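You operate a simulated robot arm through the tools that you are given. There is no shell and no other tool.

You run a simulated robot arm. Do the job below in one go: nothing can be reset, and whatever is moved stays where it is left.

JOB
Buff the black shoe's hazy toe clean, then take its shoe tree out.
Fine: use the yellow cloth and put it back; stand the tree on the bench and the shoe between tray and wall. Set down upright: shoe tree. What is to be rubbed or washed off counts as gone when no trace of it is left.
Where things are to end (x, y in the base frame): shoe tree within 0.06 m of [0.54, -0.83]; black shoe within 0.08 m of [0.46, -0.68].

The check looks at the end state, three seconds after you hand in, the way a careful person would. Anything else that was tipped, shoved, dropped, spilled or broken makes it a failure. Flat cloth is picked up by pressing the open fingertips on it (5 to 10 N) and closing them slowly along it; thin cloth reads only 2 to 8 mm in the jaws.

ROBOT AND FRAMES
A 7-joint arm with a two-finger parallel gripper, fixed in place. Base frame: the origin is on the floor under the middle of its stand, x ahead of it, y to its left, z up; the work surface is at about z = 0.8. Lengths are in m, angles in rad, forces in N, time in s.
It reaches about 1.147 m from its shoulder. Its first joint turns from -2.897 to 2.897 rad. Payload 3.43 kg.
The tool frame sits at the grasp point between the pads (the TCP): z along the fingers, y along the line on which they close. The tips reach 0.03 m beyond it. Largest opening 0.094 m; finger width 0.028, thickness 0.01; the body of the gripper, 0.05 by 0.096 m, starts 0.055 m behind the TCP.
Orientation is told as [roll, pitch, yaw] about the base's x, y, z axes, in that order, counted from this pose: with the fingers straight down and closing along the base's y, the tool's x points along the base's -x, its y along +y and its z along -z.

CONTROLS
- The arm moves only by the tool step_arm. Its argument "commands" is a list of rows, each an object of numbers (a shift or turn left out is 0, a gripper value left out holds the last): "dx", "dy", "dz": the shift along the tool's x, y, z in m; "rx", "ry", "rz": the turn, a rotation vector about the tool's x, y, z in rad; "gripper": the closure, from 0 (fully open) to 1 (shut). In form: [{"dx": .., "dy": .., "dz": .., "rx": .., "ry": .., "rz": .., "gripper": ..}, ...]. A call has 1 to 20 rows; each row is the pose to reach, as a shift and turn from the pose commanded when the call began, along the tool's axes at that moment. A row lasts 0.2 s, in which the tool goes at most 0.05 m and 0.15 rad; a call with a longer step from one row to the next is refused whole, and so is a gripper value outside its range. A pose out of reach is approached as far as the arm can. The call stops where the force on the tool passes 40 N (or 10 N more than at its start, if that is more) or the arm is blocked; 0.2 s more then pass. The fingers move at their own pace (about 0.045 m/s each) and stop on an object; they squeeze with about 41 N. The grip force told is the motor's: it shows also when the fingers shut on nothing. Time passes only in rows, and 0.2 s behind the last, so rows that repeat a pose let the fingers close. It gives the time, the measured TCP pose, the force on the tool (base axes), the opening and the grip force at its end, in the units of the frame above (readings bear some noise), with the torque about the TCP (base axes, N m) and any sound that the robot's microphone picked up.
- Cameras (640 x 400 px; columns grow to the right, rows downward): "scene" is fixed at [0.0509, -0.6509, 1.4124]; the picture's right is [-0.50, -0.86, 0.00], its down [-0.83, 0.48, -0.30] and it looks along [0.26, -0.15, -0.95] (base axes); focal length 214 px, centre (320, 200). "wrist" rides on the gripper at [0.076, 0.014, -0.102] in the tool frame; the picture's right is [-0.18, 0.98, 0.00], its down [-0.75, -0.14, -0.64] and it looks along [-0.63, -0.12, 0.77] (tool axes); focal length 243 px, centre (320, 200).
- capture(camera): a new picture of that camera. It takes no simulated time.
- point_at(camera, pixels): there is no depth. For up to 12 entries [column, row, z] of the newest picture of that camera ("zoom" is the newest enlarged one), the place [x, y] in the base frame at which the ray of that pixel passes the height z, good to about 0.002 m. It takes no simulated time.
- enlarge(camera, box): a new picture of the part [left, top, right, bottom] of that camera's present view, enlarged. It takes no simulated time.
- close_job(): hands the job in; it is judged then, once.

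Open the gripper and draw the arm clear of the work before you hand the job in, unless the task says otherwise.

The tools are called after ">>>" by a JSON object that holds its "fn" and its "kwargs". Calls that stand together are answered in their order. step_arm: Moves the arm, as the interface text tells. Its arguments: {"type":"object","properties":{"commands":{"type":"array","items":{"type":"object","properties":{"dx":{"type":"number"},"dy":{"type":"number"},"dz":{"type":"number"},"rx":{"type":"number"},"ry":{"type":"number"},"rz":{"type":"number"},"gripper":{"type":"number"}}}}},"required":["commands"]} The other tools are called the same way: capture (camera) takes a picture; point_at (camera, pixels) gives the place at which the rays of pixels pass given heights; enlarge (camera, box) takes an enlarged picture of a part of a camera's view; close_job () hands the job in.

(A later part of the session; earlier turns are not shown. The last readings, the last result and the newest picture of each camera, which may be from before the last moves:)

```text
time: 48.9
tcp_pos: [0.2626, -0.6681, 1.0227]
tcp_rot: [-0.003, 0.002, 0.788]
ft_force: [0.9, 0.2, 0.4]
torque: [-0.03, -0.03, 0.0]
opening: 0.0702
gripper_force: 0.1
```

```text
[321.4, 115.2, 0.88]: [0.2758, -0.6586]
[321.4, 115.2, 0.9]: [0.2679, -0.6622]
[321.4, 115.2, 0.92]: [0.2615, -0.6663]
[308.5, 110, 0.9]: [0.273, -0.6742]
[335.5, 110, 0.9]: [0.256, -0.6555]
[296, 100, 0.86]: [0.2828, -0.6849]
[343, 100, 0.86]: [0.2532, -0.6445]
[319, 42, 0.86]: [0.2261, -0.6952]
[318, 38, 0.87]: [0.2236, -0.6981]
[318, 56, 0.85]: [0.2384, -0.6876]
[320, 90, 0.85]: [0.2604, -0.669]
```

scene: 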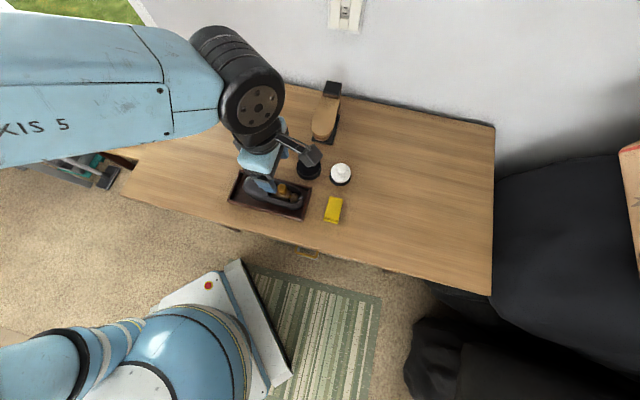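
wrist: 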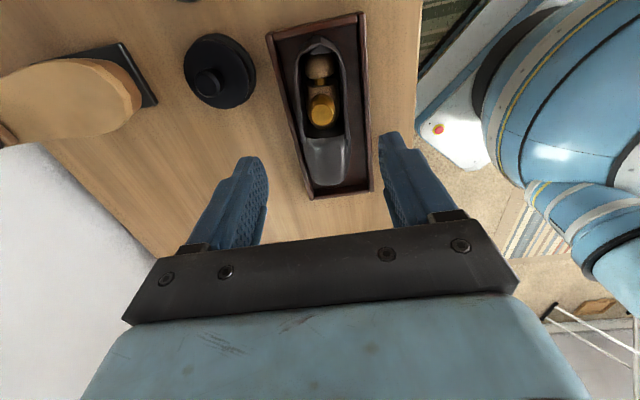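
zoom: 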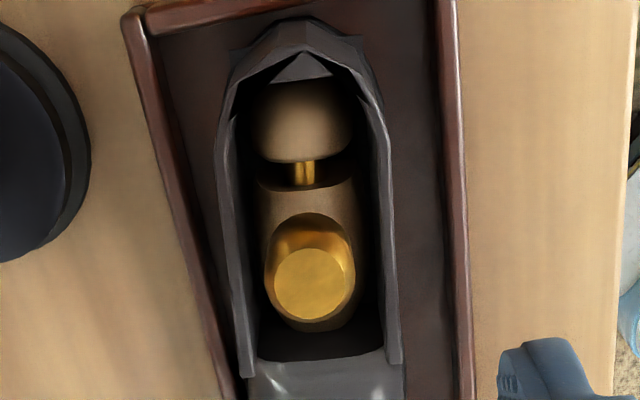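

The knob top is at (0.2675,-0.662,0.90), about 0.025 m wide; the rim is lower (~0.86–0.87). I'll centre on the knob and descend to TCP z≈0.91 with 0.055 m opening.

>>> {"fn": "step_arm", "kwargs": {"commands": [{"dx": -0.004, "dz": 0.02, "gripper": 0.42}, {"dx": -0.0078, "dy": 0.0007, "dz": 0.05}, {"dx": -0.0078, "dy": 0.0007, "dz": 0.08}, {"dx": -0.0078, "dy": 0.0007, "dz": 0.1}, {"dx": -0.0078, "dy": 0.0007, "dz": 0.11}, {"dx": -0.0078, "dy": 0.0007, "dz": 0.113}, {"dx": -0.0078, "dy": 0.0007, "dz": 0.113}]}}

>>> {"fn": "capture", "kwargs": {"camera": "wrist"}}

>>> {"fn": "enlarge", "kwargs": {"camera": "scene", "box": [230, 160, 320, 220]}}

```text
time: 50.5
tcp_pos: [0.2679, -0.6614, 0.909]
tcp_rot: [-0.003, 0.0, 0.787]
ft_force: [0.0, -0.4, -0.2]
torque: [-0.02, -0.01, 0.0]
opening: 0.0543
gripper_force: 0.1
```

```text
taken
```

wrist: 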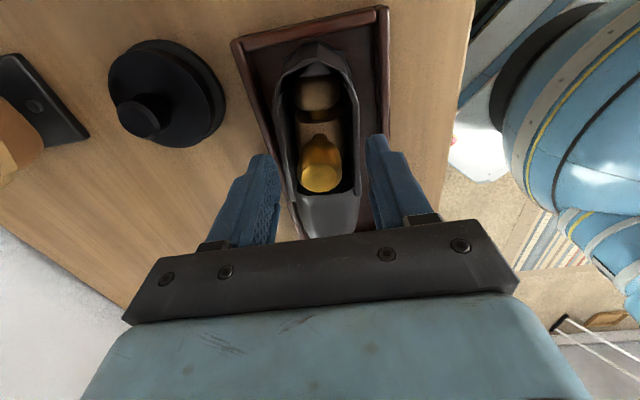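

```text
6.67 times, centred on (275, 190) of scene
```

zoom: 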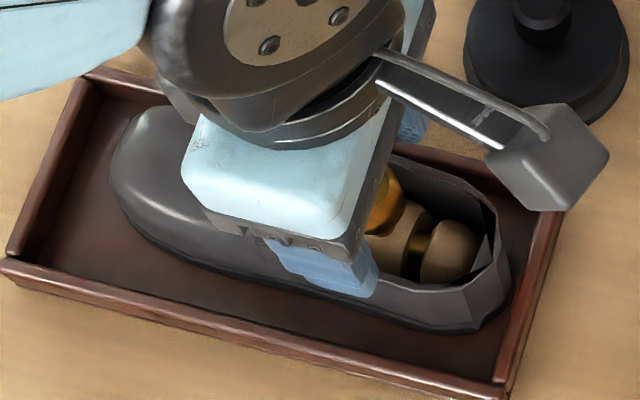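

The knob face is at (322,178), centred between the fingers, with no contact. I'll close onto it slowly.

>>> {"fn": "step_arm", "kwargs": {"commands": [{"dz": 0.001, "gripper": 0.5}, {"dz": 0.002, "gripper": 0.58}, {"dz": 0.002, "gripper": 0.65}, {"dz": 0.002, "gripper": 0.72}, {"dz": 0.002, "gripper": 0.8}, {"dz": 0.002, "gripper": 0.9}, {"dz": 0.002, "gripper": 0.9}, {"dz": 0.002, "gripper": 0.9}]}}

```text
time: 52.3
tcp_pos: [0.2685, -0.6622, 0.9062]
tcp_rot: [-0.004, 0.0, 0.788]
ft_force: [-0.2, 0.5, 0.9]
torque: [0.12, 0.06, -0.15]
opening: 0.0256
gripper_force: 41.0
```

The knob is gripped (0.0256 m, 41 N). I'll lift by 1.5 cm slowly and read the forces.

>>> {"fn": "step_arm", "kwargs": {"commands": [{"dz": -0.003}, {"dz": -0.006}, {"dz": -0.009}, {"dz": -0.012}, {"dz": -0.015}, {"dz": -0.015}]}}

>>> {"fn": "enlarge", "kwargs": {"camera": "scene", "box": [230, 160, 320, 220]}}

>>> {"fn": "capture", "kwargs": {"camera": "wrist"}}

```text
time: 53.7
tcp_pos: [0.268, -0.6621, 0.9216]
tcp_rot: [-0.003, 0.001, 0.789]
ft_force: [0.8, 0.6, 0.0]
torque: [0.01, 0.02, -0.01]
opening: 0.0254
gripper_force: 40.8
```

```text
6.67 times, centred on (275, 190) of scene
```

zoom: 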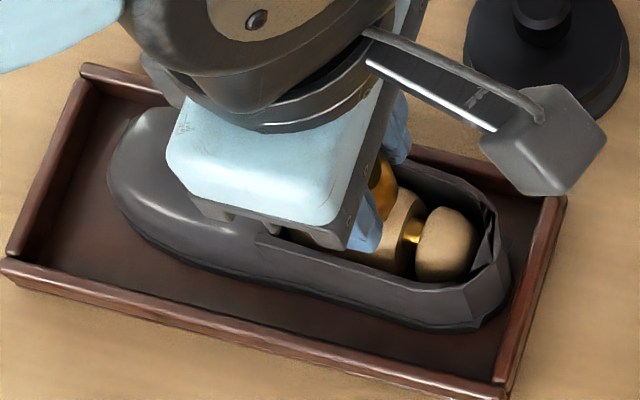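

```text
taken
```

wrist: 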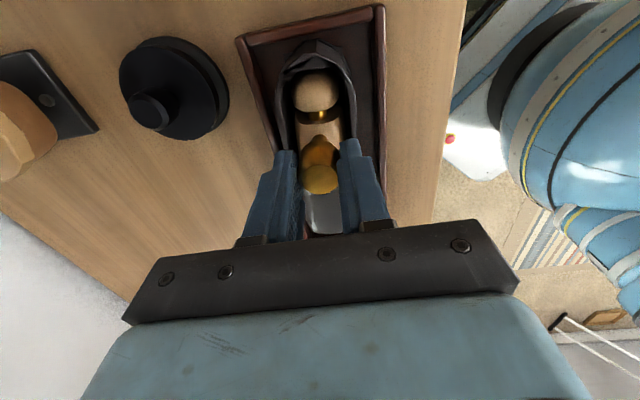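

The tree is rising and the shoe stays in place. I'll keep lifting slowly to about z=1.0.

>>> {"fn": "step_arm", "kwargs": {"commands": [{"dz": -0.006}, {"dz": -0.012}, {"dz": -0.018}, {"dz": -0.025}, {"dz": -0.033}, {"dz": -0.042}, {"dz": -0.052}, {"dz": -0.065}, {"dz": -0.08}, {"dz": -0.08}]}}

>>> {"fn": "enlarge", "kwargs": {"camera": "scene", "box": [220, 140, 330, 220]}}

>>> {"fn": "capture", "kwargs": {"camera": "wrist"}}

```text
time: 55.9
tcp_pos: [0.2679, -0.6613, 1.0013]
tcp_rot: [-0.003, 0.0, 0.787]
ft_force: [0.1, -0.5, -1.5]
torque: [0.01, 0.0, -0.01]
opening: 0.0253
gripper_force: 40.9
```

```text
5.00 times, centred on (275, 180) of scene
```

zoom: 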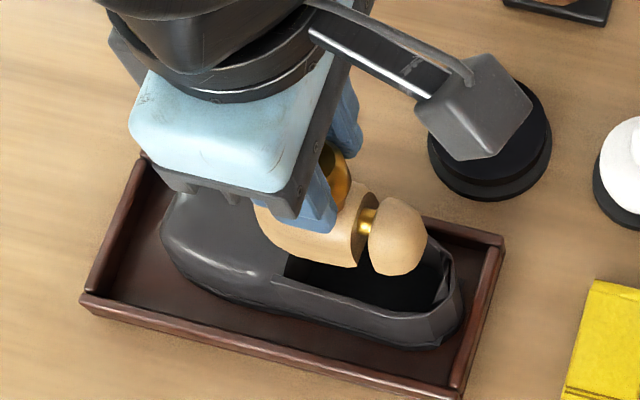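

```text
taken
```

wrist: 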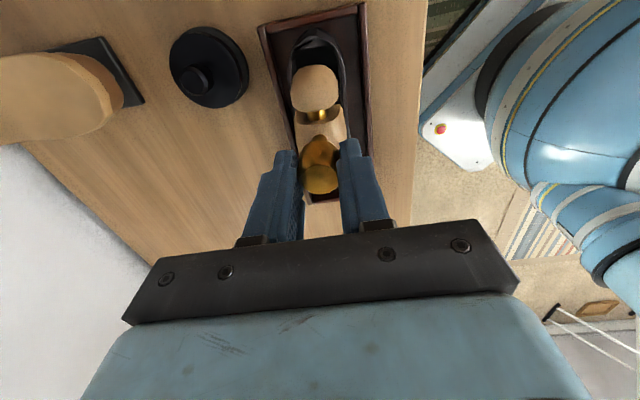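

The tree is out and held level; the shoe stayed in the tray. Before carrying it, I'll check the footrest near the target spot (294,110) in the scene view.

>>> {"fn": "enlarge", "kwargs": {"camera": "scene", "box": [260, 60, 380, 160]}}

>>> {"fn": "enlarge", "kwargs": {"camera": "wrist", "box": [0, 20, 260, 180]}}

```text
4.00 times, centred on (320, 110) of scene
```

zoom: 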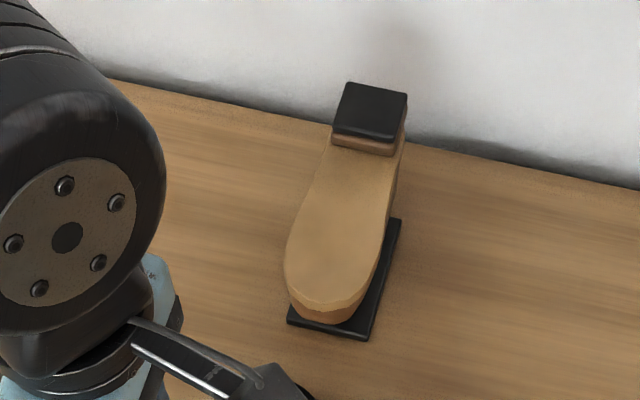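

```text
2.46 times, centred on (130, 100) of wrist
```

zoom: 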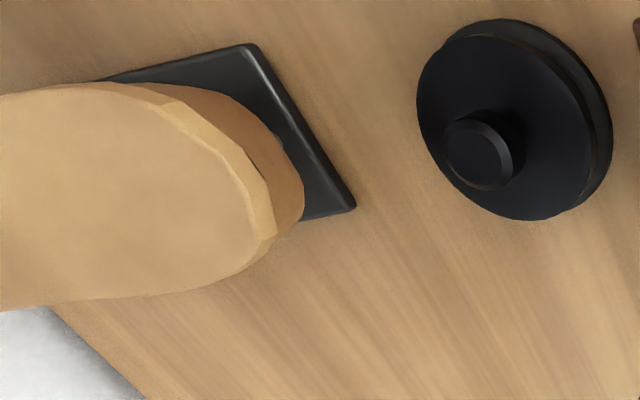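

I'll compute the base plate corners at bench height and the wooden top at a couple of trial heights.

>>> {"fn": "point_at", "kwargs": {"camera": "scene", "pixels": [[312, 140, 0.805], [331.75, 145, 0.805], [340, 115, 0.805], [311.5, 127, 0.9], [311.5, 127, 0.95], [321, 98, 0.95], [321, 98, 1.0], [324, 81, 0.95], [324, 81, 1.0], [341, 84, 1.0], [315, 137, 0.9], [294, 110, 0.8]]}}

>>> {"fn": "point_at", "kwargs": {"camera": "wrist", "pixels": [[103, 38, 0.805], [144, 103, 0.805], [110, 113, 0.93], [110, 113, 0.95], [110, 113, 0.9], [75, 53, 0.95], [75, 53, 0.9], [0, 140, 0.95]]}}

```text
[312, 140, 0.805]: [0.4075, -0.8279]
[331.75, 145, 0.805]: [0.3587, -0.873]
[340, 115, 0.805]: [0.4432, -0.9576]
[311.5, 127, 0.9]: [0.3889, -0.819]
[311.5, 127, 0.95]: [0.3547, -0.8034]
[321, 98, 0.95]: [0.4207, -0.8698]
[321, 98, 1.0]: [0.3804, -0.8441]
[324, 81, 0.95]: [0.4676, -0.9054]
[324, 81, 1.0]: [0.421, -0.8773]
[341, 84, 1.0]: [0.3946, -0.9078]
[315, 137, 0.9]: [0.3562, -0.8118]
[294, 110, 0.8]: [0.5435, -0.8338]
```

```text
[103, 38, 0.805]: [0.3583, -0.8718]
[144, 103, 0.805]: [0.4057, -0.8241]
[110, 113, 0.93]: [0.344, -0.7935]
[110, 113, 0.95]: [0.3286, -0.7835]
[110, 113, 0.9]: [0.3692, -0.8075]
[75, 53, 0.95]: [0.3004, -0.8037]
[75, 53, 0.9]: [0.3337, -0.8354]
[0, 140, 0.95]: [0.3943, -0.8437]
```

The footrest plate occupies the area up to along-wall −0.308 (corner (0.407,-0.826)); the target is clear of it. I'll raise the tree to z≈1.08 and swing to above (0.545,-0.825), turning to yaw −45° so the camera bracket stays away from the footrest.

>>> {"fn": "step_arm", "kwargs": {"commands": [{"dz": -0.03}, {"dz": -0.06}, {"dz": -0.08, "dx": -0.006, "dy": -0.024, "rz": 0.13}, {"dz": -0.08, "dx": -0.012, "dy": -0.048, "rz": 0.26}, {"dz": -0.08, "dx": -0.018, "dy": -0.072, "rz": 0.39}, {"dz": -0.08, "dx": -0.025, "dy": -0.098, "rz": 0.52}, {"dz": -0.08, "dx": -0.032, "dy": -0.125, "rz": 0.65}, {"dz": -0.08, "dx": -0.039, "dy": -0.153, "rz": 0.78}, {"dz": -0.08, "dx": -0.046, "dy": -0.181, "rz": 0.91}, {"dz": -0.08, "dx": -0.053, "dy": -0.209, "rz": 1.04}, {"dz": -0.08, "dx": -0.06, "dy": -0.236, "rz": 1.17}, {"dz": -0.08, "dx": -0.067, "dy": -0.263, "rz": 1.3}, {"dz": -0.08, "dx": -0.073, "dy": -0.288, "rz": 1.43}, {"dz": -0.08, "dx": -0.0795, "dy": -0.3119, "rz": 1.5708}, {"dz": -0.08, "dx": -0.0795, "dy": -0.3119, "rz": 1.5708}]}}

>>> {"fn": "capture", "kwargs": {"camera": "wrist"}}

>>> {"fn": "capture", "kwargs": {"camera": "scene"}}

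```text
time: 59.1
tcp_pos: [0.5396, -0.8145, 1.0782]
tcp_rot: [-0.004, -0.004, -0.784]
ft_force: [0.5, -0.2, -0.7]
torque: [0.03, 0.02, -0.01]
opening: 0.0251
gripper_force: 41.1
out of reach, approached as far as the arm can: row 14, 15
```

```text
taken
```

wrist: 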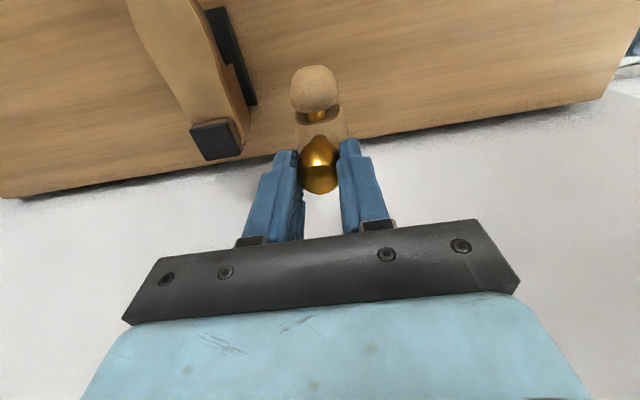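

```text
taken
```

scene: 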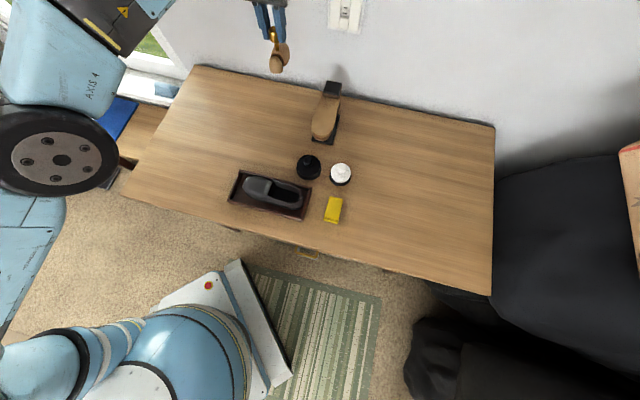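

I reached (0.540,-0.815) at the reach limit, within 0.02 m of the target. I'll back off about 1 cm toward the robot and lower to about z=0.93.

>>> {"fn": "step_arm", "kwargs": {"commands": [{"dx": 0.0141, "dz": 0.01}, {"dx": 0.0141, "dz": 0.04}, {"dx": 0.0141, "dz": 0.07}, {"dx": 0.0141, "dz": 0.1}, {"dx": 0.0141, "dz": 0.13}, {"dx": 0.0141, "dz": 0.148}, {"dx": 0.0141, "dz": 0.148}]}}

>>> {"fn": "enlarge", "kwargs": {"camera": "scene", "box": [220, 40, 350, 150]}}

>>> {"fn": "capture", "kwargs": {"camera": "wrist"}}

```text
time: 60.7
tcp_pos: [0.5306, -0.8054, 0.9313]
tcp_rot: [-0.001, -0.003, -0.782]
ft_force: [0.1, -0.1, -0.9]
torque: [-0.01, 0.01, -0.01]
opening: 0.0249
gripper_force: 41.4
```

```text
3.64 times, centred on (285, 95) of scene
```

zoom: 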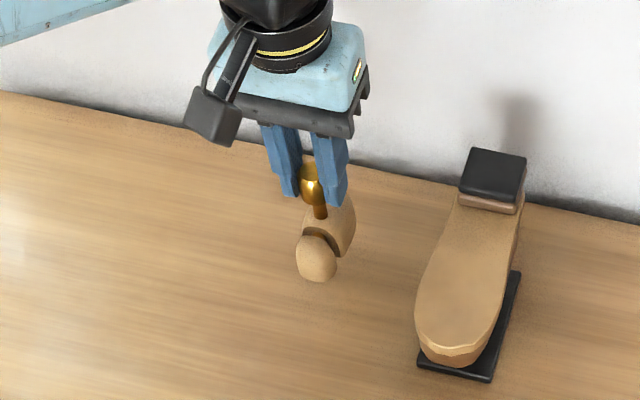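

```text
taken
```

wrist: 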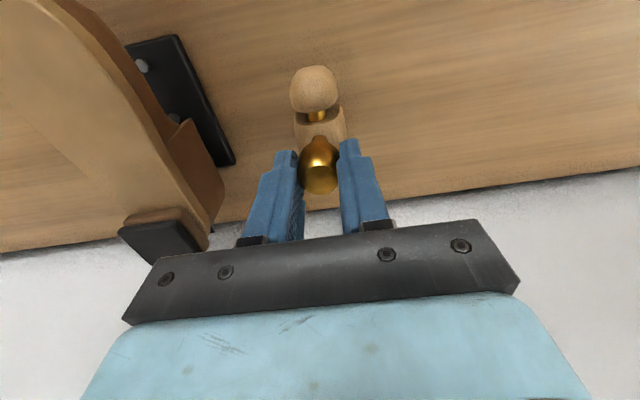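

The tree hangs clear of the footrest and wall. I'll shift 1.5 cm toward the wall and lower, then feel for the bench.

>>> {"fn": "step_arm", "kwargs": {"commands": [{"dx": -0.008, "dz": 0.005}, {"dx": -0.015, "dz": 0.015}, {"dx": -0.015, "dz": 0.025}, {"dx": -0.015, "dz": 0.033}, {"dx": -0.015, "dz": 0.037}, {"dx": -0.015, "dz": 0.039}, {"dx": -0.015, "dz": 0.039}]}}

>>> {"fn": "enlarge", "kwargs": {"camera": "scene", "box": [250, 60, 340, 130]}}

```text
time: 62.3
tcp_pos: [0.5414, -0.8154, 0.8927]
tcp_rot: [0.0, -0.003, -0.782]
ft_force: [-0.4, -1.5, -0.3]
torque: [0.03, 0.0, -0.05]
opening: 0.0249
gripper_force: 40.8
```

```text
5.71 times, centred on (295, 95) of scene
```

zoom: 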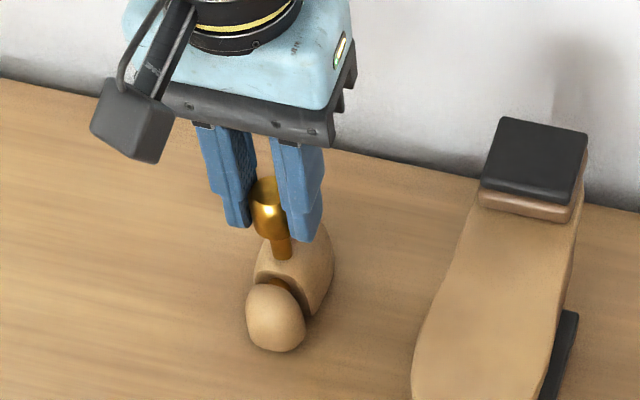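

No contact yet at z=0.893 (at the measured place (0.541,-0.815)). I'll continue in 2 mm steps.

>>> {"fn": "step_arm", "kwargs": {"commands": [{"dz": 0.002}, {"dz": 0.004}, {"dz": 0.006}, {"dz": 0.008}, {"dz": 0.008}]}}

```text
time: 63.5
tcp_pos: [0.5391, -0.8155, 0.8871]
tcp_rot: [-0.003, -0.004, -0.784]
ft_force: [-1.0, 2.2, 15.2]
torque: [0.57, 0.52, -0.01]
opening: 0.025
gripper_force: 41.6
```

Contact at z≈0.887 with 15 N and a torque that points to the heel block (about 5 cm behind the knob) touching first, so the tree is slightly heel-low. I'll tilt the tool about its y axis by +0.05 rad and feel again.

>>> {"fn": "step_arm", "kwargs": {"commands": [{"dz": -0.002}, {"dz": -0.002, "ry": 0.025}, {"dz": -0.002, "ry": 0.05}, {"dz": -0.001, "ry": 0.05}, {"dz": 0.0, "ry": 0.05}, {"dz": 0.001, "ry": 0.05}, {"dz": 0.001, "ry": 0.05}]}}

```text
time: 65.1
tcp_pos: [0.5404, -0.8173, 0.8863]
tcp_rot: [-0.002, 0.043, -0.782]
ft_force: [-0.8, 6.8, 32.6]
torque: [-0.36, -0.73, 0.12]
opening: 0.0249
gripper_force: 41.4
```

Now the front touches first (torque reversed), so the right tilt lies in between. I'll go back half-way and touch down again lightly.

>>> {"fn": "step_arm", "kwargs": {"commands": [{"dz": -0.003}, {"dz": -0.003, "ry": -0.012}, {"dz": -0.003, "ry": -0.023}, {"dz": -0.002, "ry": -0.023}, {"dz": -0.001, "ry": -0.023}, {"dz": -0.001, "ry": -0.023}]}}

```text
time: 66.5
tcp_pos: [0.5411, -0.817, 0.8862]
tcp_rot: [-0.001, 0.022, -0.784]
ft_force: [-7.1, 4.3, 16.0]
torque: [0.41, 0.66, 0.04]
opening: 0.0251
gripper_force: 41.0
```

The pressure centre is now under the knob, so both blocks rest on the bench. I'll ease off about 0.7 mm and open the fingers slowly.

>>> {"fn": "step_arm", "kwargs": {"commands": [{"dz": -0.0007}, {"dz": -0.0007}, {"dz": -0.0007}]}}

```text
time: 67.3
tcp_pos: [0.541, -0.8168, 0.8839]
tcp_rot: [0.0, 0.024, -0.784]
ft_force: [-3.1, 0.8, 6.2]
torque: [0.01, 0.14, -0.04]
opening: 0.0251
gripper_force: 40.7
```

Only 6 N remains and the torque is near zero. Now I open the fingers slowly.

>>> {"fn": "step_arm", "kwargs": {"commands": [{"gripper": 0.72}, {"gripper": 0.68}, {"gripper": 0.62}, {"gripper": 0.55}, {"gripper": 0.48}, {"gripper": 0.42}, {"gripper": 0.42}]}}

>>> {"fn": "enlarge", "kwargs": {"camera": "scene", "box": [250, 60, 340, 130]}}

>>> {"fn": "capture", "kwargs": {"camera": "wrist"}}

```text
time: 68.9
tcp_pos: [0.5399, -0.8166, 0.8862]
tcp_rot: [-0.002, 0.021, -0.783]
ft_force: [-0.3, -0.1, 0.0]
torque: [-0.04, -0.02, -0.01]
opening: 0.0548
gripper_force: 0.0
```

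```text
5.71 times, centred on (295, 95) of scene
```

zoom: 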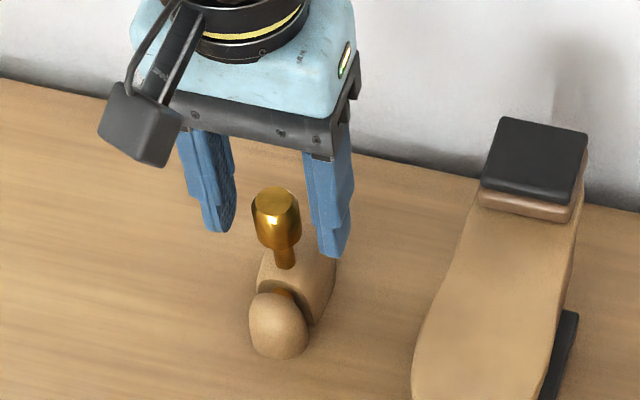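

```text
taken
```

wrist: 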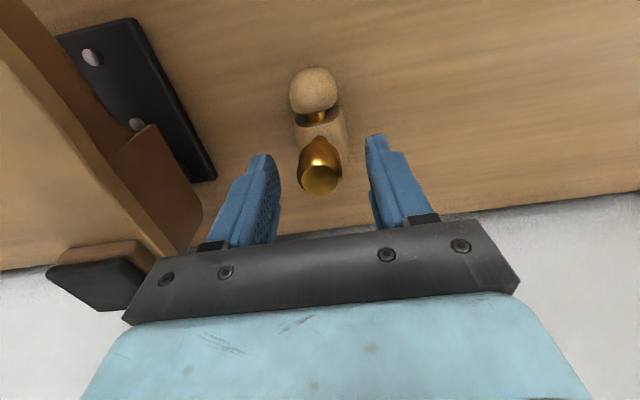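

The tree stands on its own, upright. I'll rise straight up clear of the knob and level the tool.

>>> {"fn": "step_arm", "kwargs": {"commands": [{"dz": -0.02}, {"dz": -0.05}, {"dz": -0.09}, {"dz": -0.13}, {"dz": -0.16, "ry": -0.022}, {"dz": -0.16, "ry": -0.022}]}}

>>> {"fn": "enlarge", "kwargs": {"camera": "scene", "box": [250, 60, 340, 130]}}

>>> {"fn": "capture", "kwargs": {"camera": "wrist"}}

```text
time: 70.3
tcp_pos: [0.545, -0.8196, 1.0449]
tcp_rot: [-0.001, 0.003, -0.782]
ft_force: [-0.8, 0.2, 0.2]
torque: [0.01, -0.01, 0.03]
opening: 0.0547
gripper_force: 0.1
```

```text
5.71 times, centred on (295, 95) of scene
```

zoom: 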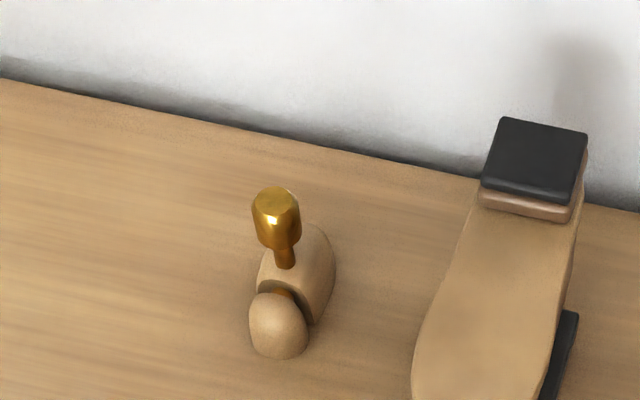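

```text
taken
```

wrist: 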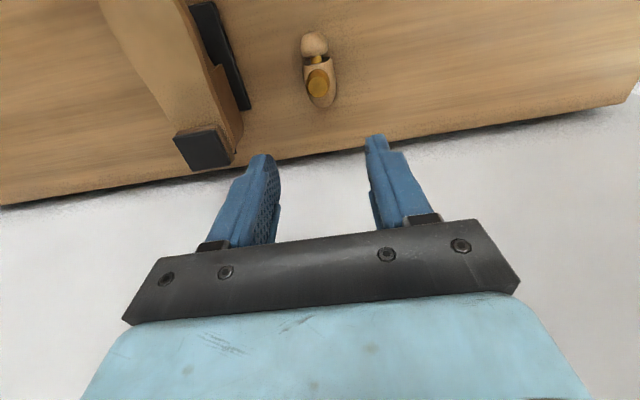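

The tree is standing upright on the bench. I'll verify its position by pointing at the two blocks.

>>> {"fn": "point_at", "kwargs": {"camera": "wrist", "pixels": [[314, 42, 0.82], [319, 82, 0.885], [321, 97, 0.82], [318, 70, 0.82]]}}

>>> {"fn": "enlarge", "kwargs": {"camera": "wrist", "box": [270, 15, 370, 120]}}

>>> {"fn": "enlarge", "kwargs": {"camera": "scene", "box": [215, 145, 365, 239]}}

```text
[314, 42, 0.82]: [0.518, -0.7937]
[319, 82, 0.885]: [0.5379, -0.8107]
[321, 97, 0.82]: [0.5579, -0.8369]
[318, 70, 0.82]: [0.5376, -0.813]
```

```text
3.81 times, centred on (320, 68) of wrist
```

zoom: 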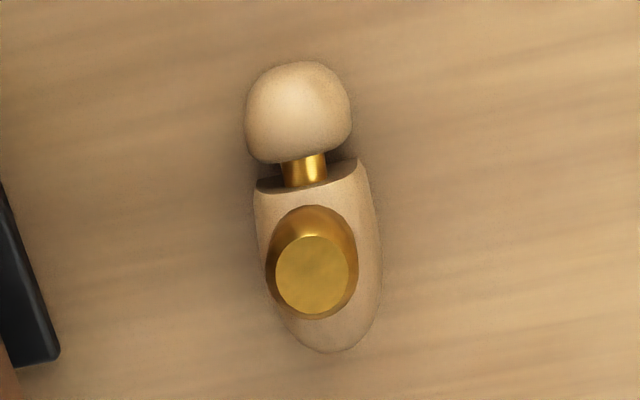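

```text
4.26 times, centred on (290, 192) of scene
```

zoom: 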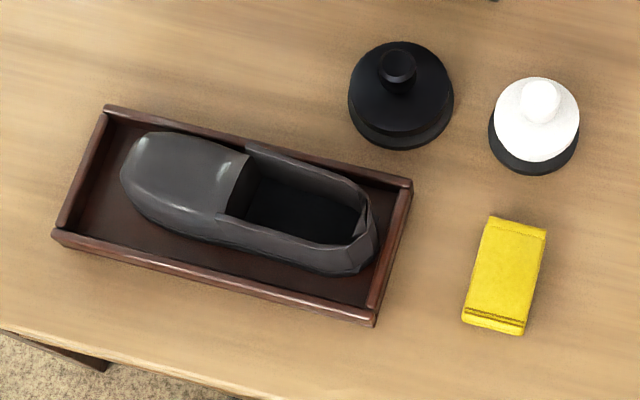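

The tree's centre is about (0.538,-0.815), 1.5 cm from its target, and the cloth is back on its place. Now I'll return above the empty shoe with yaw +45° to plan its grip.

>>> {"fn": "step_arm", "kwargs": {"commands": [{"dx": 0.04}, {"dx": 0.08}, {"dx": 0.12, "dy": -0.005}, {"dx": 0.15, "dy": -0.01, "rz": -0.13}, {"dx": 0.17, "dy": -0.015, "rz": -0.27}, {"dx": 0.19, "dy": -0.02, "rz": -0.41}, {"dx": 0.21, "dy": -0.025, "rz": -0.55}, {"dx": 0.23, "dy": -0.03, "rz": -0.69}, {"dx": 0.25, "dy": -0.035, "rz": -0.83}, {"dx": 0.27, "dy": -0.038, "rz": -0.97}, {"dx": 0.285, "dy": -0.0415, "rz": -1.11}, {"dx": 0.295, "dy": -0.0415, "rz": -1.25}, {"dx": 0.304, "dy": -0.0415, "rz": -1.39}, {"dx": 0.304, "dy": -0.0415, "rz": -1.53}, {"dx": 0.304, "dy": -0.0415, "rz": -1.53}]}}

>>> {"fn": "capture", "kwargs": {"camera": "wrist"}}

```text
time: 73.5
tcp_pos: [0.2971, -0.6346, 1.0452]
tcp_rot: [0.002, 0.001, 0.751]
ft_force: [0.6, 0.3, -0.7]
torque: [-0.01, 0.02, -0.02]
opening: 0.0547
gripper_force: 0.0
```

```text
taken
```

wrist: 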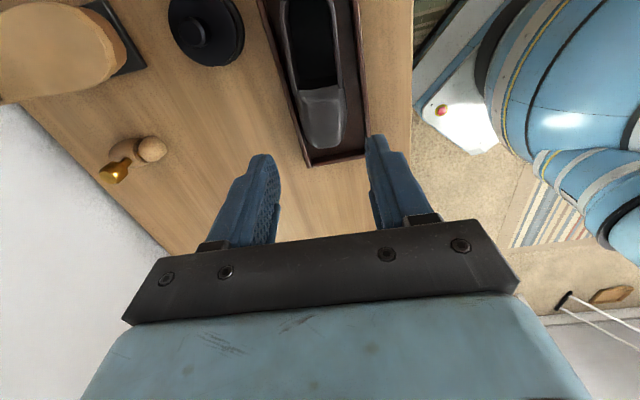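

The shoe runs from (310,5) to (322,150) in the wrist view. I'll zoom in and get the outline points.

>>> {"fn": "enlarge", "kwargs": {"camera": "wrist", "box": [250, 0, 390, 175]}}

>>> {"fn": "enlarge", "kwargs": {"camera": "scene", "box": [225, 165, 320, 230]}}

```text
2.29 times, centred on (320, 88) of wrist
```

zoom: 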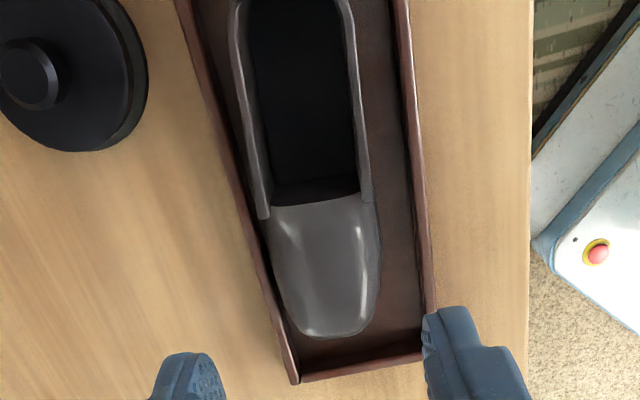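

```text
6.15 times, centred on (272, 198) of scene
```

zoom: 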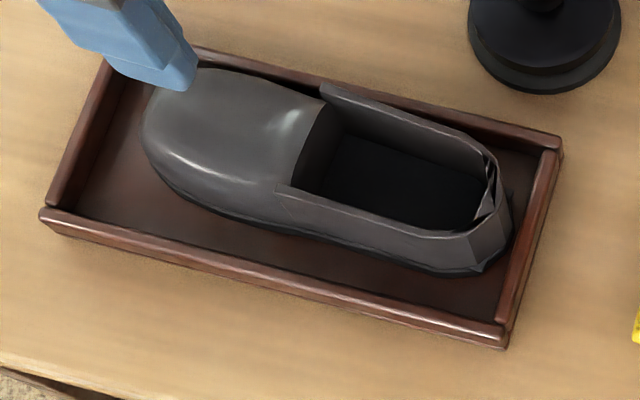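

I'll triangulate the rim's front corners (left/wall-side and right/robot-side) with both cameras.

>>> {"fn": "point_at", "kwargs": {"camera": "wrist", "pixels": [[294.7, 94, 0.85], [294.7, 94, 0.87], [341.8, 87.5, 0.85], [341.8, 87.5, 0.87], [280, 10, 0.86], [336, 10, 0.86], [350, 148, 0.83], [316, 160, 0.83], [324, 148, 0.82], [297, 168, 0.83], [372, 153, 0.83]]}}

>>> {"fn": "point_at", "kwargs": {"camera": "scene", "pixels": [[272.3, 179.3, 0.85], [272.3, 179.3, 0.87], [266, 195.9, 0.85], [266, 195.9, 0.87], [243.2, 186, 0.83], [302.5, 204, 0.86], [299, 210, 0.81], [243.5, 181, 0.83], [245, 193, 0.83], [260, 200, 0.82]]}}

```text
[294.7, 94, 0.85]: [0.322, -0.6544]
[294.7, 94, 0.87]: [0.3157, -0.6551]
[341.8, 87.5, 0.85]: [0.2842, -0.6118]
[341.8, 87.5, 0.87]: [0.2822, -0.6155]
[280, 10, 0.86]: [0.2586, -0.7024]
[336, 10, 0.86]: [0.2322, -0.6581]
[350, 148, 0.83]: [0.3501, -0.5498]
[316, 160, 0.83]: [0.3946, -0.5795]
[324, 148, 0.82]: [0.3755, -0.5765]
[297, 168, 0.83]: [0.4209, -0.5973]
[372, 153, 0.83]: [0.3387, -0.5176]
```

```text
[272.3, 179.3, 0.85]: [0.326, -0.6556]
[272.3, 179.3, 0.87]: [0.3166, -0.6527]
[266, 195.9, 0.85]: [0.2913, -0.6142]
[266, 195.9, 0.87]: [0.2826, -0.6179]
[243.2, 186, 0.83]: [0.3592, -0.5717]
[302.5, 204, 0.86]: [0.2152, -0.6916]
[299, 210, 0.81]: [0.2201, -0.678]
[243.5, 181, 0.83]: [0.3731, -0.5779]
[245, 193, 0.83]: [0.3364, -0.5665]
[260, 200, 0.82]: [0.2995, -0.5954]
```

The rim corners are at z≈0.87, 0.050 m apart, midpoint (0.299,-0.635), axis ≈41°; the shoe lies close to the wall-side tray wall (top z≈0.83). I'll grip across the shoe just behind the vamp at (0.293,-0.641) with tips kept above the tray wall, descending first to z≈0.90.

>>> {"fn": "step_arm", "kwargs": {"commands": [{"dx": 0.003, "dz": 0.03, "rz": 0.015, "gripper": 0.15}, {"dx": 0.0063, "dy": -0.001, "dz": 0.06, "rz": 0.03}, {"dx": 0.0063, "dy": -0.001, "dz": 0.09, "rz": 0.03}, {"dx": 0.0063, "dy": -0.001, "dz": 0.12, "rz": 0.03}, {"dx": 0.0063, "dy": -0.001, "dz": 0.14, "rz": 0.03}, {"dx": 0.0063, "dy": -0.001, "dz": 0.145, "rz": 0.03}, {"dx": 0.0063, "dy": -0.001, "dz": 0.145, "rz": 0.03}]}}

>>> {"fn": "capture", "kwargs": {"camera": "wrist"}}

>>> {"fn": "enlarge", "kwargs": {"camera": "scene", "box": [225, 165, 320, 230]}}

```text
time: 75.1
tcp_pos: [0.2945, -0.6386, 0.8994]
tcp_rot: [0.002, 0.001, 0.717]
ft_force: [-0.1, -0.1, -0.4]
torque: [-0.02, 0.02, -0.01]
opening: 0.0798
gripper_force: 0.1
```

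```text
taken
```

wrist: 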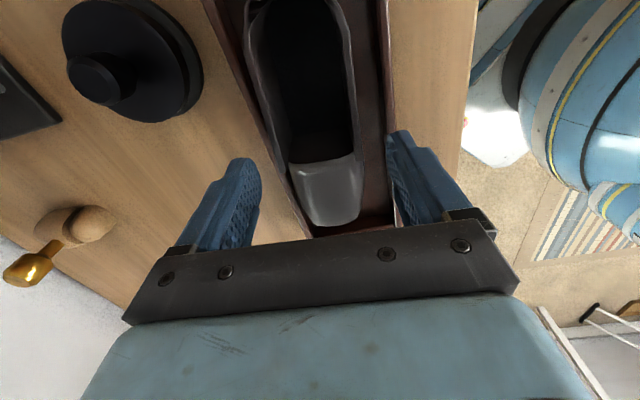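

```text
6.15 times, centred on (272, 198) of scene
```

zoom: 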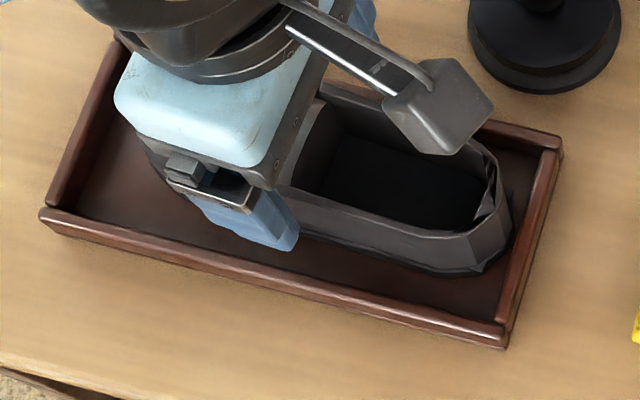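

The vamp edge lies right under the TCP line (row ~159), and the shoe is centred between fingers. I'll shift 8 mm toward the heel and lower to z≈0.868 with tips just above the tray wall.

>>> {"fn": "step_arm", "kwargs": {"commands": [{"dx": 0.004, "dz": 0.008}, {"dx": 0.008, "dz": 0.016}, {"dx": 0.008, "dz": 0.024}, {"dx": 0.008, "dz": 0.029}, {"dx": 0.008, "dz": 0.031}, {"dx": 0.008, "dz": 0.031}]}}

>>> {"fn": "capture", "kwargs": {"camera": "wrist"}}

```text
time: 76.5
tcp_pos: [0.2879, -0.6437, 0.8698]
tcp_rot: [0.002, -0.001, 0.718]
ft_force: [-0.4, -0.2, -0.7]
torque: [-0.03, 0.0, -0.02]
opening: 0.0798
gripper_force: 0.1
```

```text
taken
```

wrist: 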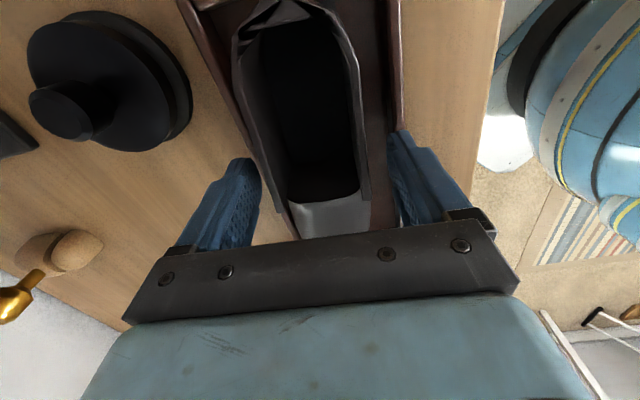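

Rim corners are at about (287,206) and (362,200), centred, with the grip ~11 mm behind the vamp edge and no contact. I'll close on the shoe slowly.

>>> {"fn": "step_arm", "kwargs": {"commands": [{"gripper": 0.22}, {"gripper": 0.28}, {"gripper": 0.34}, {"gripper": 0.39}, {"gripper": 0.43}, {"gripper": 0.47}, {"gripper": 0.52}, {"gripper": 0.6}, {"gripper": 0.7}, {"gripper": 0.7}]}}

>>> {"fn": "capture", "kwargs": {"camera": "wrist"}}

```text
time: 78.7
tcp_pos: [0.288, -0.6449, 0.8697]
tcp_rot: [0.0, 0.002, 0.717]
ft_force: [2.8, -3.9, 5.6]
torque: [-0.06, -0.05, -0.08]
opening: 0.06
gripper_force: 41.0
```

```text
taken
```

wrist: 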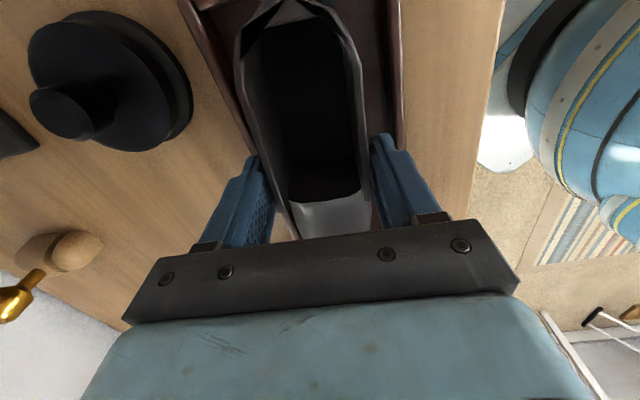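

The shoe is gripped at 0.060 m with 41 N. I'll lift by 1.5 cm slowly and check that it follows.

>>> {"fn": "step_arm", "kwargs": {"commands": [{"dz": -0.002, "gripper": 0.8}, {"dz": -0.004}, {"dz": -0.007}, {"dz": -0.01}, {"dz": -0.013}, {"dz": -0.015}, {"dz": -0.015}]}}

>>> {"fn": "capture", "kwargs": {"camera": "wrist"}}

>>> {"fn": "enlarge", "kwargs": {"camera": "scene", "box": [225, 165, 320, 230]}}

```text
time: 80.3
tcp_pos: [0.2883, -0.645, 0.8845]
tcp_rot: [0.002, 0.001, 0.718]
ft_force: [0.2, -1.1, -1.2]
torque: [-0.05, 0.05, 0.02]
opening: 0.0598
gripper_force: 40.9
```

```text
taken
```

wrist: 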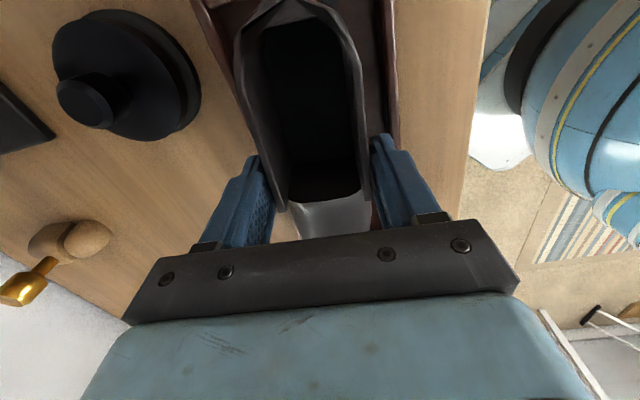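

```text
6.15 times, centred on (272, 198) of scene
```

zoom: 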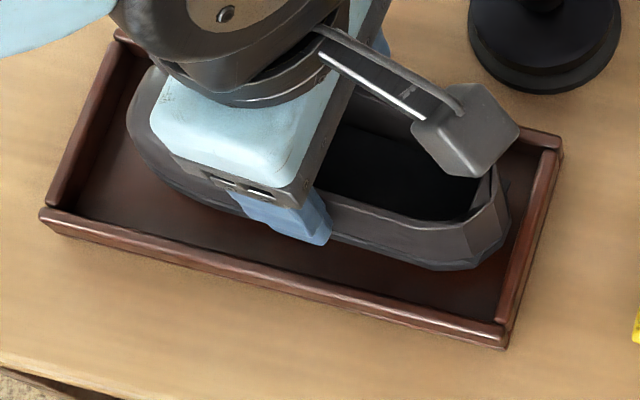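

The shoe rises with the gripper and the tray stays put. I'll lift on to about z=1.0.

>>> {"fn": "step_arm", "kwargs": {"commands": [{"dz": -0.008}, {"dz": -0.018}, {"dz": -0.03}, {"dz": -0.045}, {"dz": -0.06}, {"dz": -0.08}, {"dz": -0.1}, {"dz": -0.11}, {"dz": -0.11}]}}

>>> {"fn": "capture", "kwargs": {"camera": "wrist"}}

>>> {"fn": "capture", "kwargs": {"camera": "scene"}}

```text
time: 82.3
tcp_pos: [0.2896, -0.6445, 0.995]
tcp_rot: [0.002, -0.001, 0.72]
ft_force: [0.6, 0.5, -1.3]
torque: [-0.02, 0.0, -0.03]
opening: 0.0599
gripper_force: 41.0
```

```text
taken
```

wrist: 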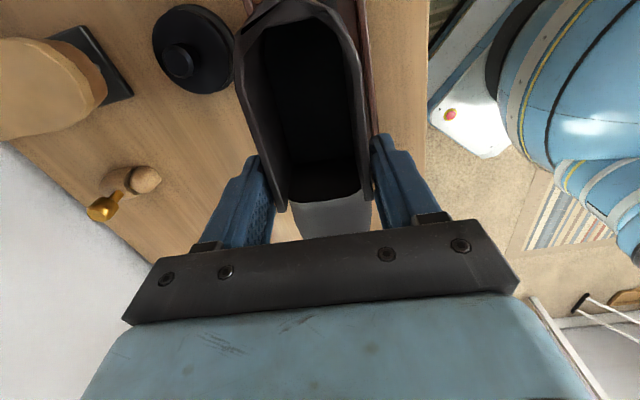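

```text
taken
```

scene: 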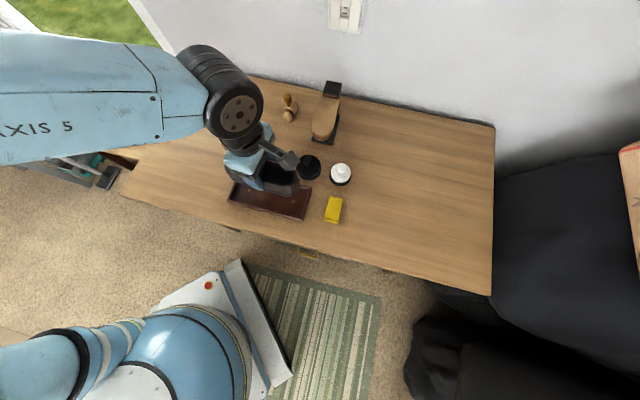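

The shoe hangs level and clear. I'll carry it to above (0.457,-0.684), turning slightly to lie parallel to the wall.

>>> {"fn": "step_arm", "kwargs": {"commands": [{"dx": -0.01, "dy": -0.014, "rz": -0.01}, {"dx": -0.025, "dy": -0.035, "rz": -0.02}, {"dx": -0.04, "dy": -0.056, "rz": -0.03}, {"dx": -0.055, "dy": -0.077, "rz": -0.04}, {"dx": -0.07, "dy": -0.098, "rz": -0.05}, {"dx": -0.085, "dy": -0.119, "rz": -0.06}, {"dx": -0.095, "dy": -0.133, "rz": -0.07}, {"dx": -0.0999, "dy": -0.14, "rz": -0.07}, {"dx": -0.0999, "dy": -0.14, "rz": -0.07}]}}

>>> {"fn": "capture", "kwargs": {"camera": "scene"}}

>>> {"fn": "capture", "kwargs": {"camera": "wrist"}}

```text
time: 84.3
tcp_pos: [0.4576, -0.6829, 0.9923]
tcp_rot: [0.001, 0.002, 0.788]
ft_force: [-0.2, -0.2, -1.5]
torque: [-0.02, 0.0, 0.0]
opening: 0.06
gripper_force: 40.4
```

```text
taken
```

scene: 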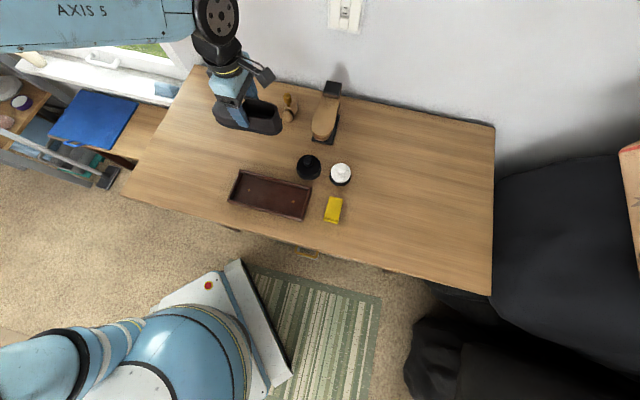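

```text
taken
```

wrist: 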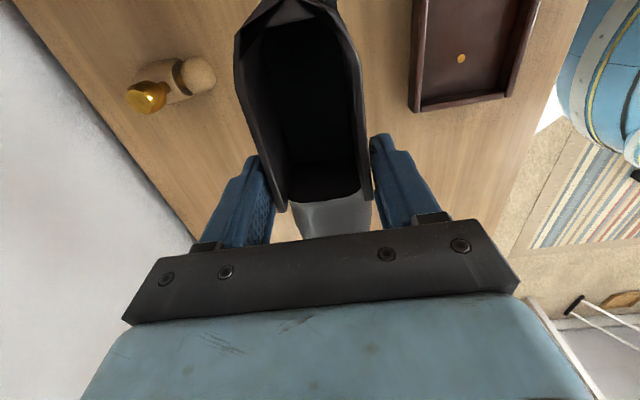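

There's a small golden spot in the tray at wrist (461,58). I'll zoom in on it and on the scene's tray.

>>> {"fn": "enlarge", "kwargs": {"camera": "wrist", "box": [400, 0, 550, 120]}}

>>> {"fn": "enlarge", "kwargs": {"camera": "scene", "box": [220, 165, 320, 225]}}

>>> {"fn": "enlarge", "kwargs": {"camera": "scene", "box": [190, 60, 320, 145]}}

```text
3.33 times, centred on (475, 60) of wrist
```

zoom: 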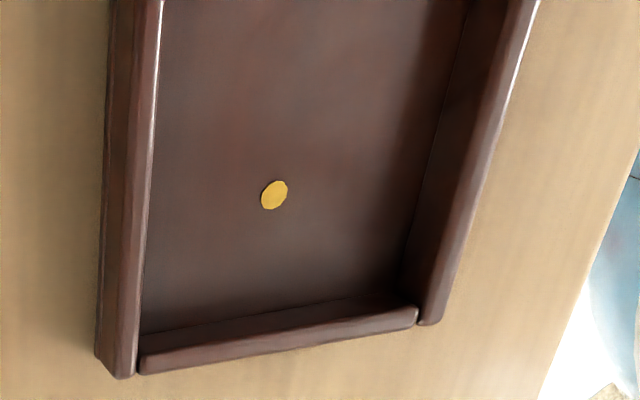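

```text
6.40 times, centred on (270, 195) of scene
```

zoom: 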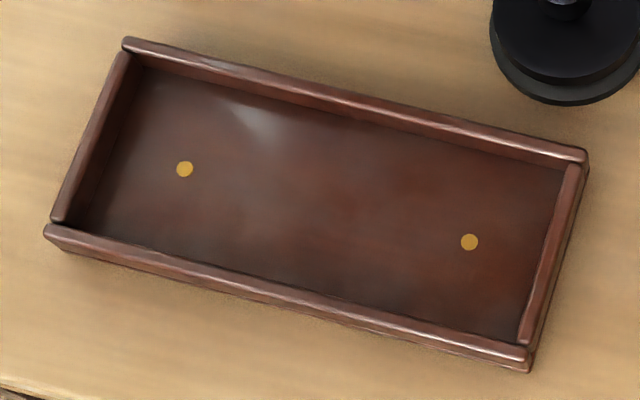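

```text
4.71 times, centred on (255, 102) of scene
```

zoom: 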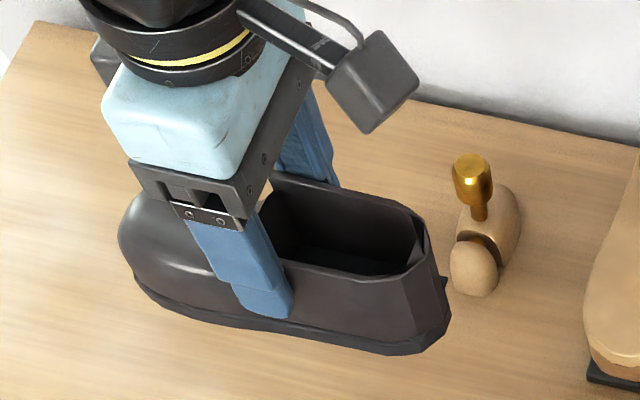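

The dots are just inlays in the tray floor (two of them). The shoe is level and clear of the tree, so I'll lower it to about z=0.877.

>>> {"fn": "step_arm", "kwargs": {"commands": [{"dz": 0.02}, {"dz": 0.05}, {"dz": 0.08}, {"dz": 0.1}, {"dz": 0.11}, {"dz": 0.115}, {"dz": 0.115}]}}

>>> {"fn": "enlarge", "kwargs": {"camera": "scene", "box": [190, 60, 320, 145]}}

```text
time: 85.9
tcp_pos: [0.4555, -0.6846, 0.8782]
tcp_rot: [0.004, 0.002, 0.787]
ft_force: [-0.4, -0.5, -1.4]
torque: [0.0, 0.06, 0.0]
opening: 0.0602
gripper_force: 41.2
```

```text
4.71 times, centred on (255, 102) of scene
```

zoom: 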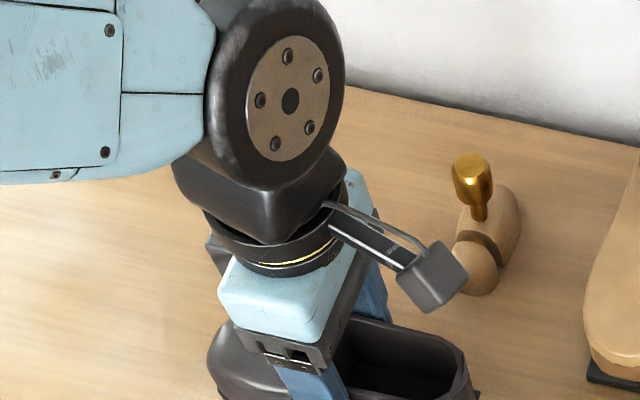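

No contact yet at z=0.878 and the space around the shoe is clear. I'll step down 2 mm at a time until the sole touches.

>>> {"fn": "step_arm", "kwargs": {"commands": [{"dz": 0.003}, {"dz": 0.006}, {"dz": 0.009}, {"dz": 0.011}, {"dz": 0.011}]}}

```text
time: 87.1
tcp_pos: [0.4545, -0.6841, 0.8684]
tcp_rot: [0.002, -0.001, 0.787]
ft_force: [-0.2, -0.4, -1.4]
torque: [-0.02, 0.02, 0.02]
opening: 0.06
gripper_force: 41.3
```

Still no touch at z=0.868; continuing in 1.5 mm steps.

>>> {"fn": "step_arm", "kwargs": {"commands": [{"dz": 0.0015}, {"dz": 0.003}, {"dz": 0.0045}, {"dz": 0.0045}]}}

```text
time: 88.1
tcp_pos: [0.4559, -0.6839, 0.8638]
tcp_rot: [0.002, 0.001, 0.788]
ft_force: [-0.4, 0.6, -1.1]
torque: [0.0, 0.01, -0.03]
opening: 0.0599
gripper_force: 41.8
```

Still free at z=0.864; I continue with 1 mm steps.

>>> {"fn": "step_arm", "kwargs": {"commands": [{"dz": 0.001}, {"dz": 0.002}, {"dz": 0.003}, {"dz": 0.003}]}}

```text
time: 89.1
tcp_pos: [0.4567, -0.6846, 0.8641]
tcp_rot: [-0.003, 0.002, 0.787]
ft_force: [-3.2, 4.6, 39.1]
torque: [0.88, 0.4, 0.05]
opening: 0.0599
gripper_force: 40.7
```

The sole is on the bench (39 N, a bit too firm). I'll back off 1 mm and read again.

>>> {"fn": "step_arm", "kwargs": {"commands": [{"dz": -0.0008}, {"dz": -0.0012}, {"dz": -0.0012}]}}

```text
time: 89.9
tcp_pos: [0.4551, -0.6842, 0.8639]
tcp_rot: [-0.003, 0.002, 0.788]
ft_force: [3.4, -11.2, 32.6]
torque: [-0.16, -0.57, -0.1]
opening: 0.0601
gripper_force: 40.2
```

Still 33 N; I'll raise a further millimetre.

>>> {"fn": "step_arm", "kwargs": {"commands": [{"dz": -0.0008}, {"dz": -0.0012}, {"dz": -0.0012}]}}

```text
time: 90.7
tcp_pos: [0.4561, -0.6858, 0.8637]
tcp_rot: [0.001, -0.002, 0.788]
ft_force: [2.8, -13.0, 22.8]
torque: [-0.28, -0.57, -0.26]
opening: 0.0604
gripper_force: 41.1
```

22.8 N now, falling about 10 N per mm. I'll raise 1.5 mm more.

>>> {"fn": "step_arm", "kwargs": {"commands": [{"dz": -0.0008}, {"dz": -0.0015}, {"dz": -0.0015}]}}

```text
time: 91.5
tcp_pos: [0.4544, -0.6841, 0.8631]
tcp_rot: [0.004, -0.001, 0.789]
ft_force: [-0.2, -4.8, 4.6]
torque: [-0.13, -0.27, -0.24]
opening: 0.06
gripper_force: 41.0
```

Force is down to about 5 N. I'll open the fingers slowly and then look.

>>> {"fn": "step_arm", "kwargs": {"commands": [{"gripper": 0.36}, {"gripper": 0.33}, {"gripper": 0.3}, {"gripper": 0.26}, {"gripper": 0.2}, {"gripper": 0.12}, {"gripper": 0.05}, {"gripper": 0.05}]}}

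>>> {"fn": "capture", "kwargs": {"camera": "wrist"}}

```text
time: 93.3
tcp_pos: [0.4552, -0.6839, 0.8647]
tcp_rot: [0.001, 0.001, 0.788]
ft_force: [0.2, 0.4, 0.4]
torque: [-0.02, 0.01, -0.01]
opening: 0.0895
gripper_force: 0.1
```

```text
taken
```

wrist: 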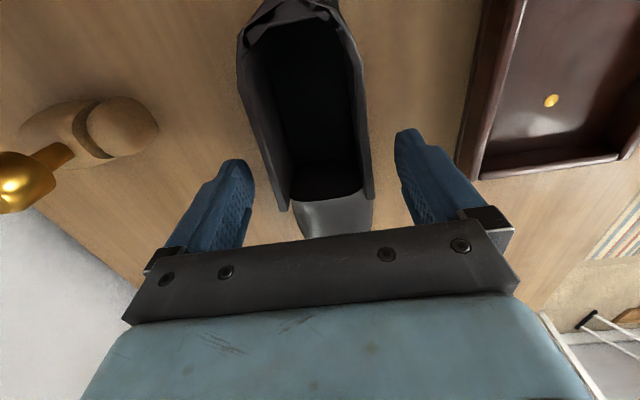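

The shoe stands free and the fingers are clear on both sides (cols ~250 and ~400). I'll rise straight up and away.

>>> {"fn": "step_arm", "kwargs": {"commands": [{"dz": -0.02}, {"dz": -0.05}, {"dz": -0.09}, {"dz": -0.13}, {"dz": -0.17}, {"dz": -0.2}, {"dz": -0.2}]}}

>>> {"fn": "capture", "kwargs": {"camera": "wrist"}}

>>> {"fn": "capture", "kwargs": {"camera": "scene"}}

```text
time: 94.9
tcp_pos: [0.4573, -0.6839, 1.0656]
tcp_rot: [0.003, -0.001, 0.788]
ft_force: [0.9, -0.9, -0.1]
torque: [-0.01, -0.01, -0.01]
opening: 0.0894
gripper_force: 0.0
```

```text
taken
```

wrist: 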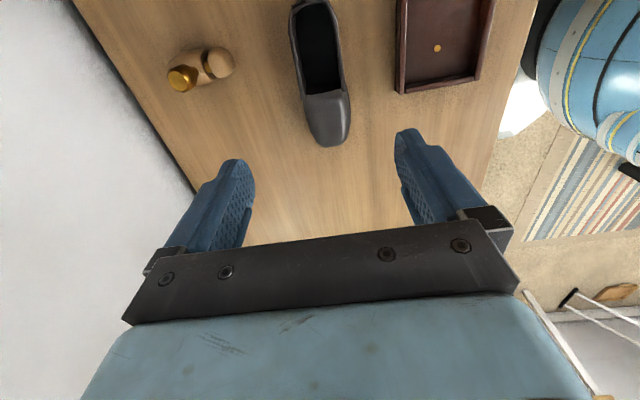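

```text
taken
```

scene: 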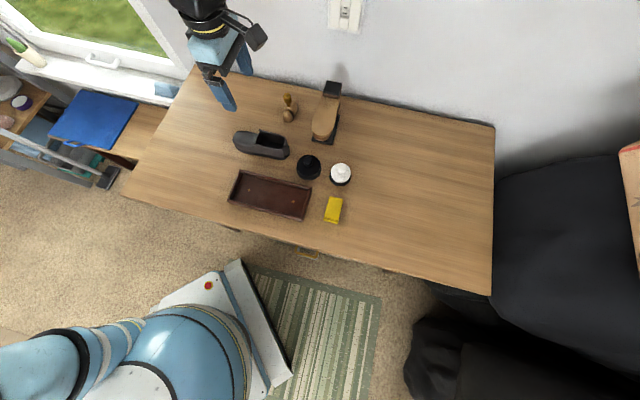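

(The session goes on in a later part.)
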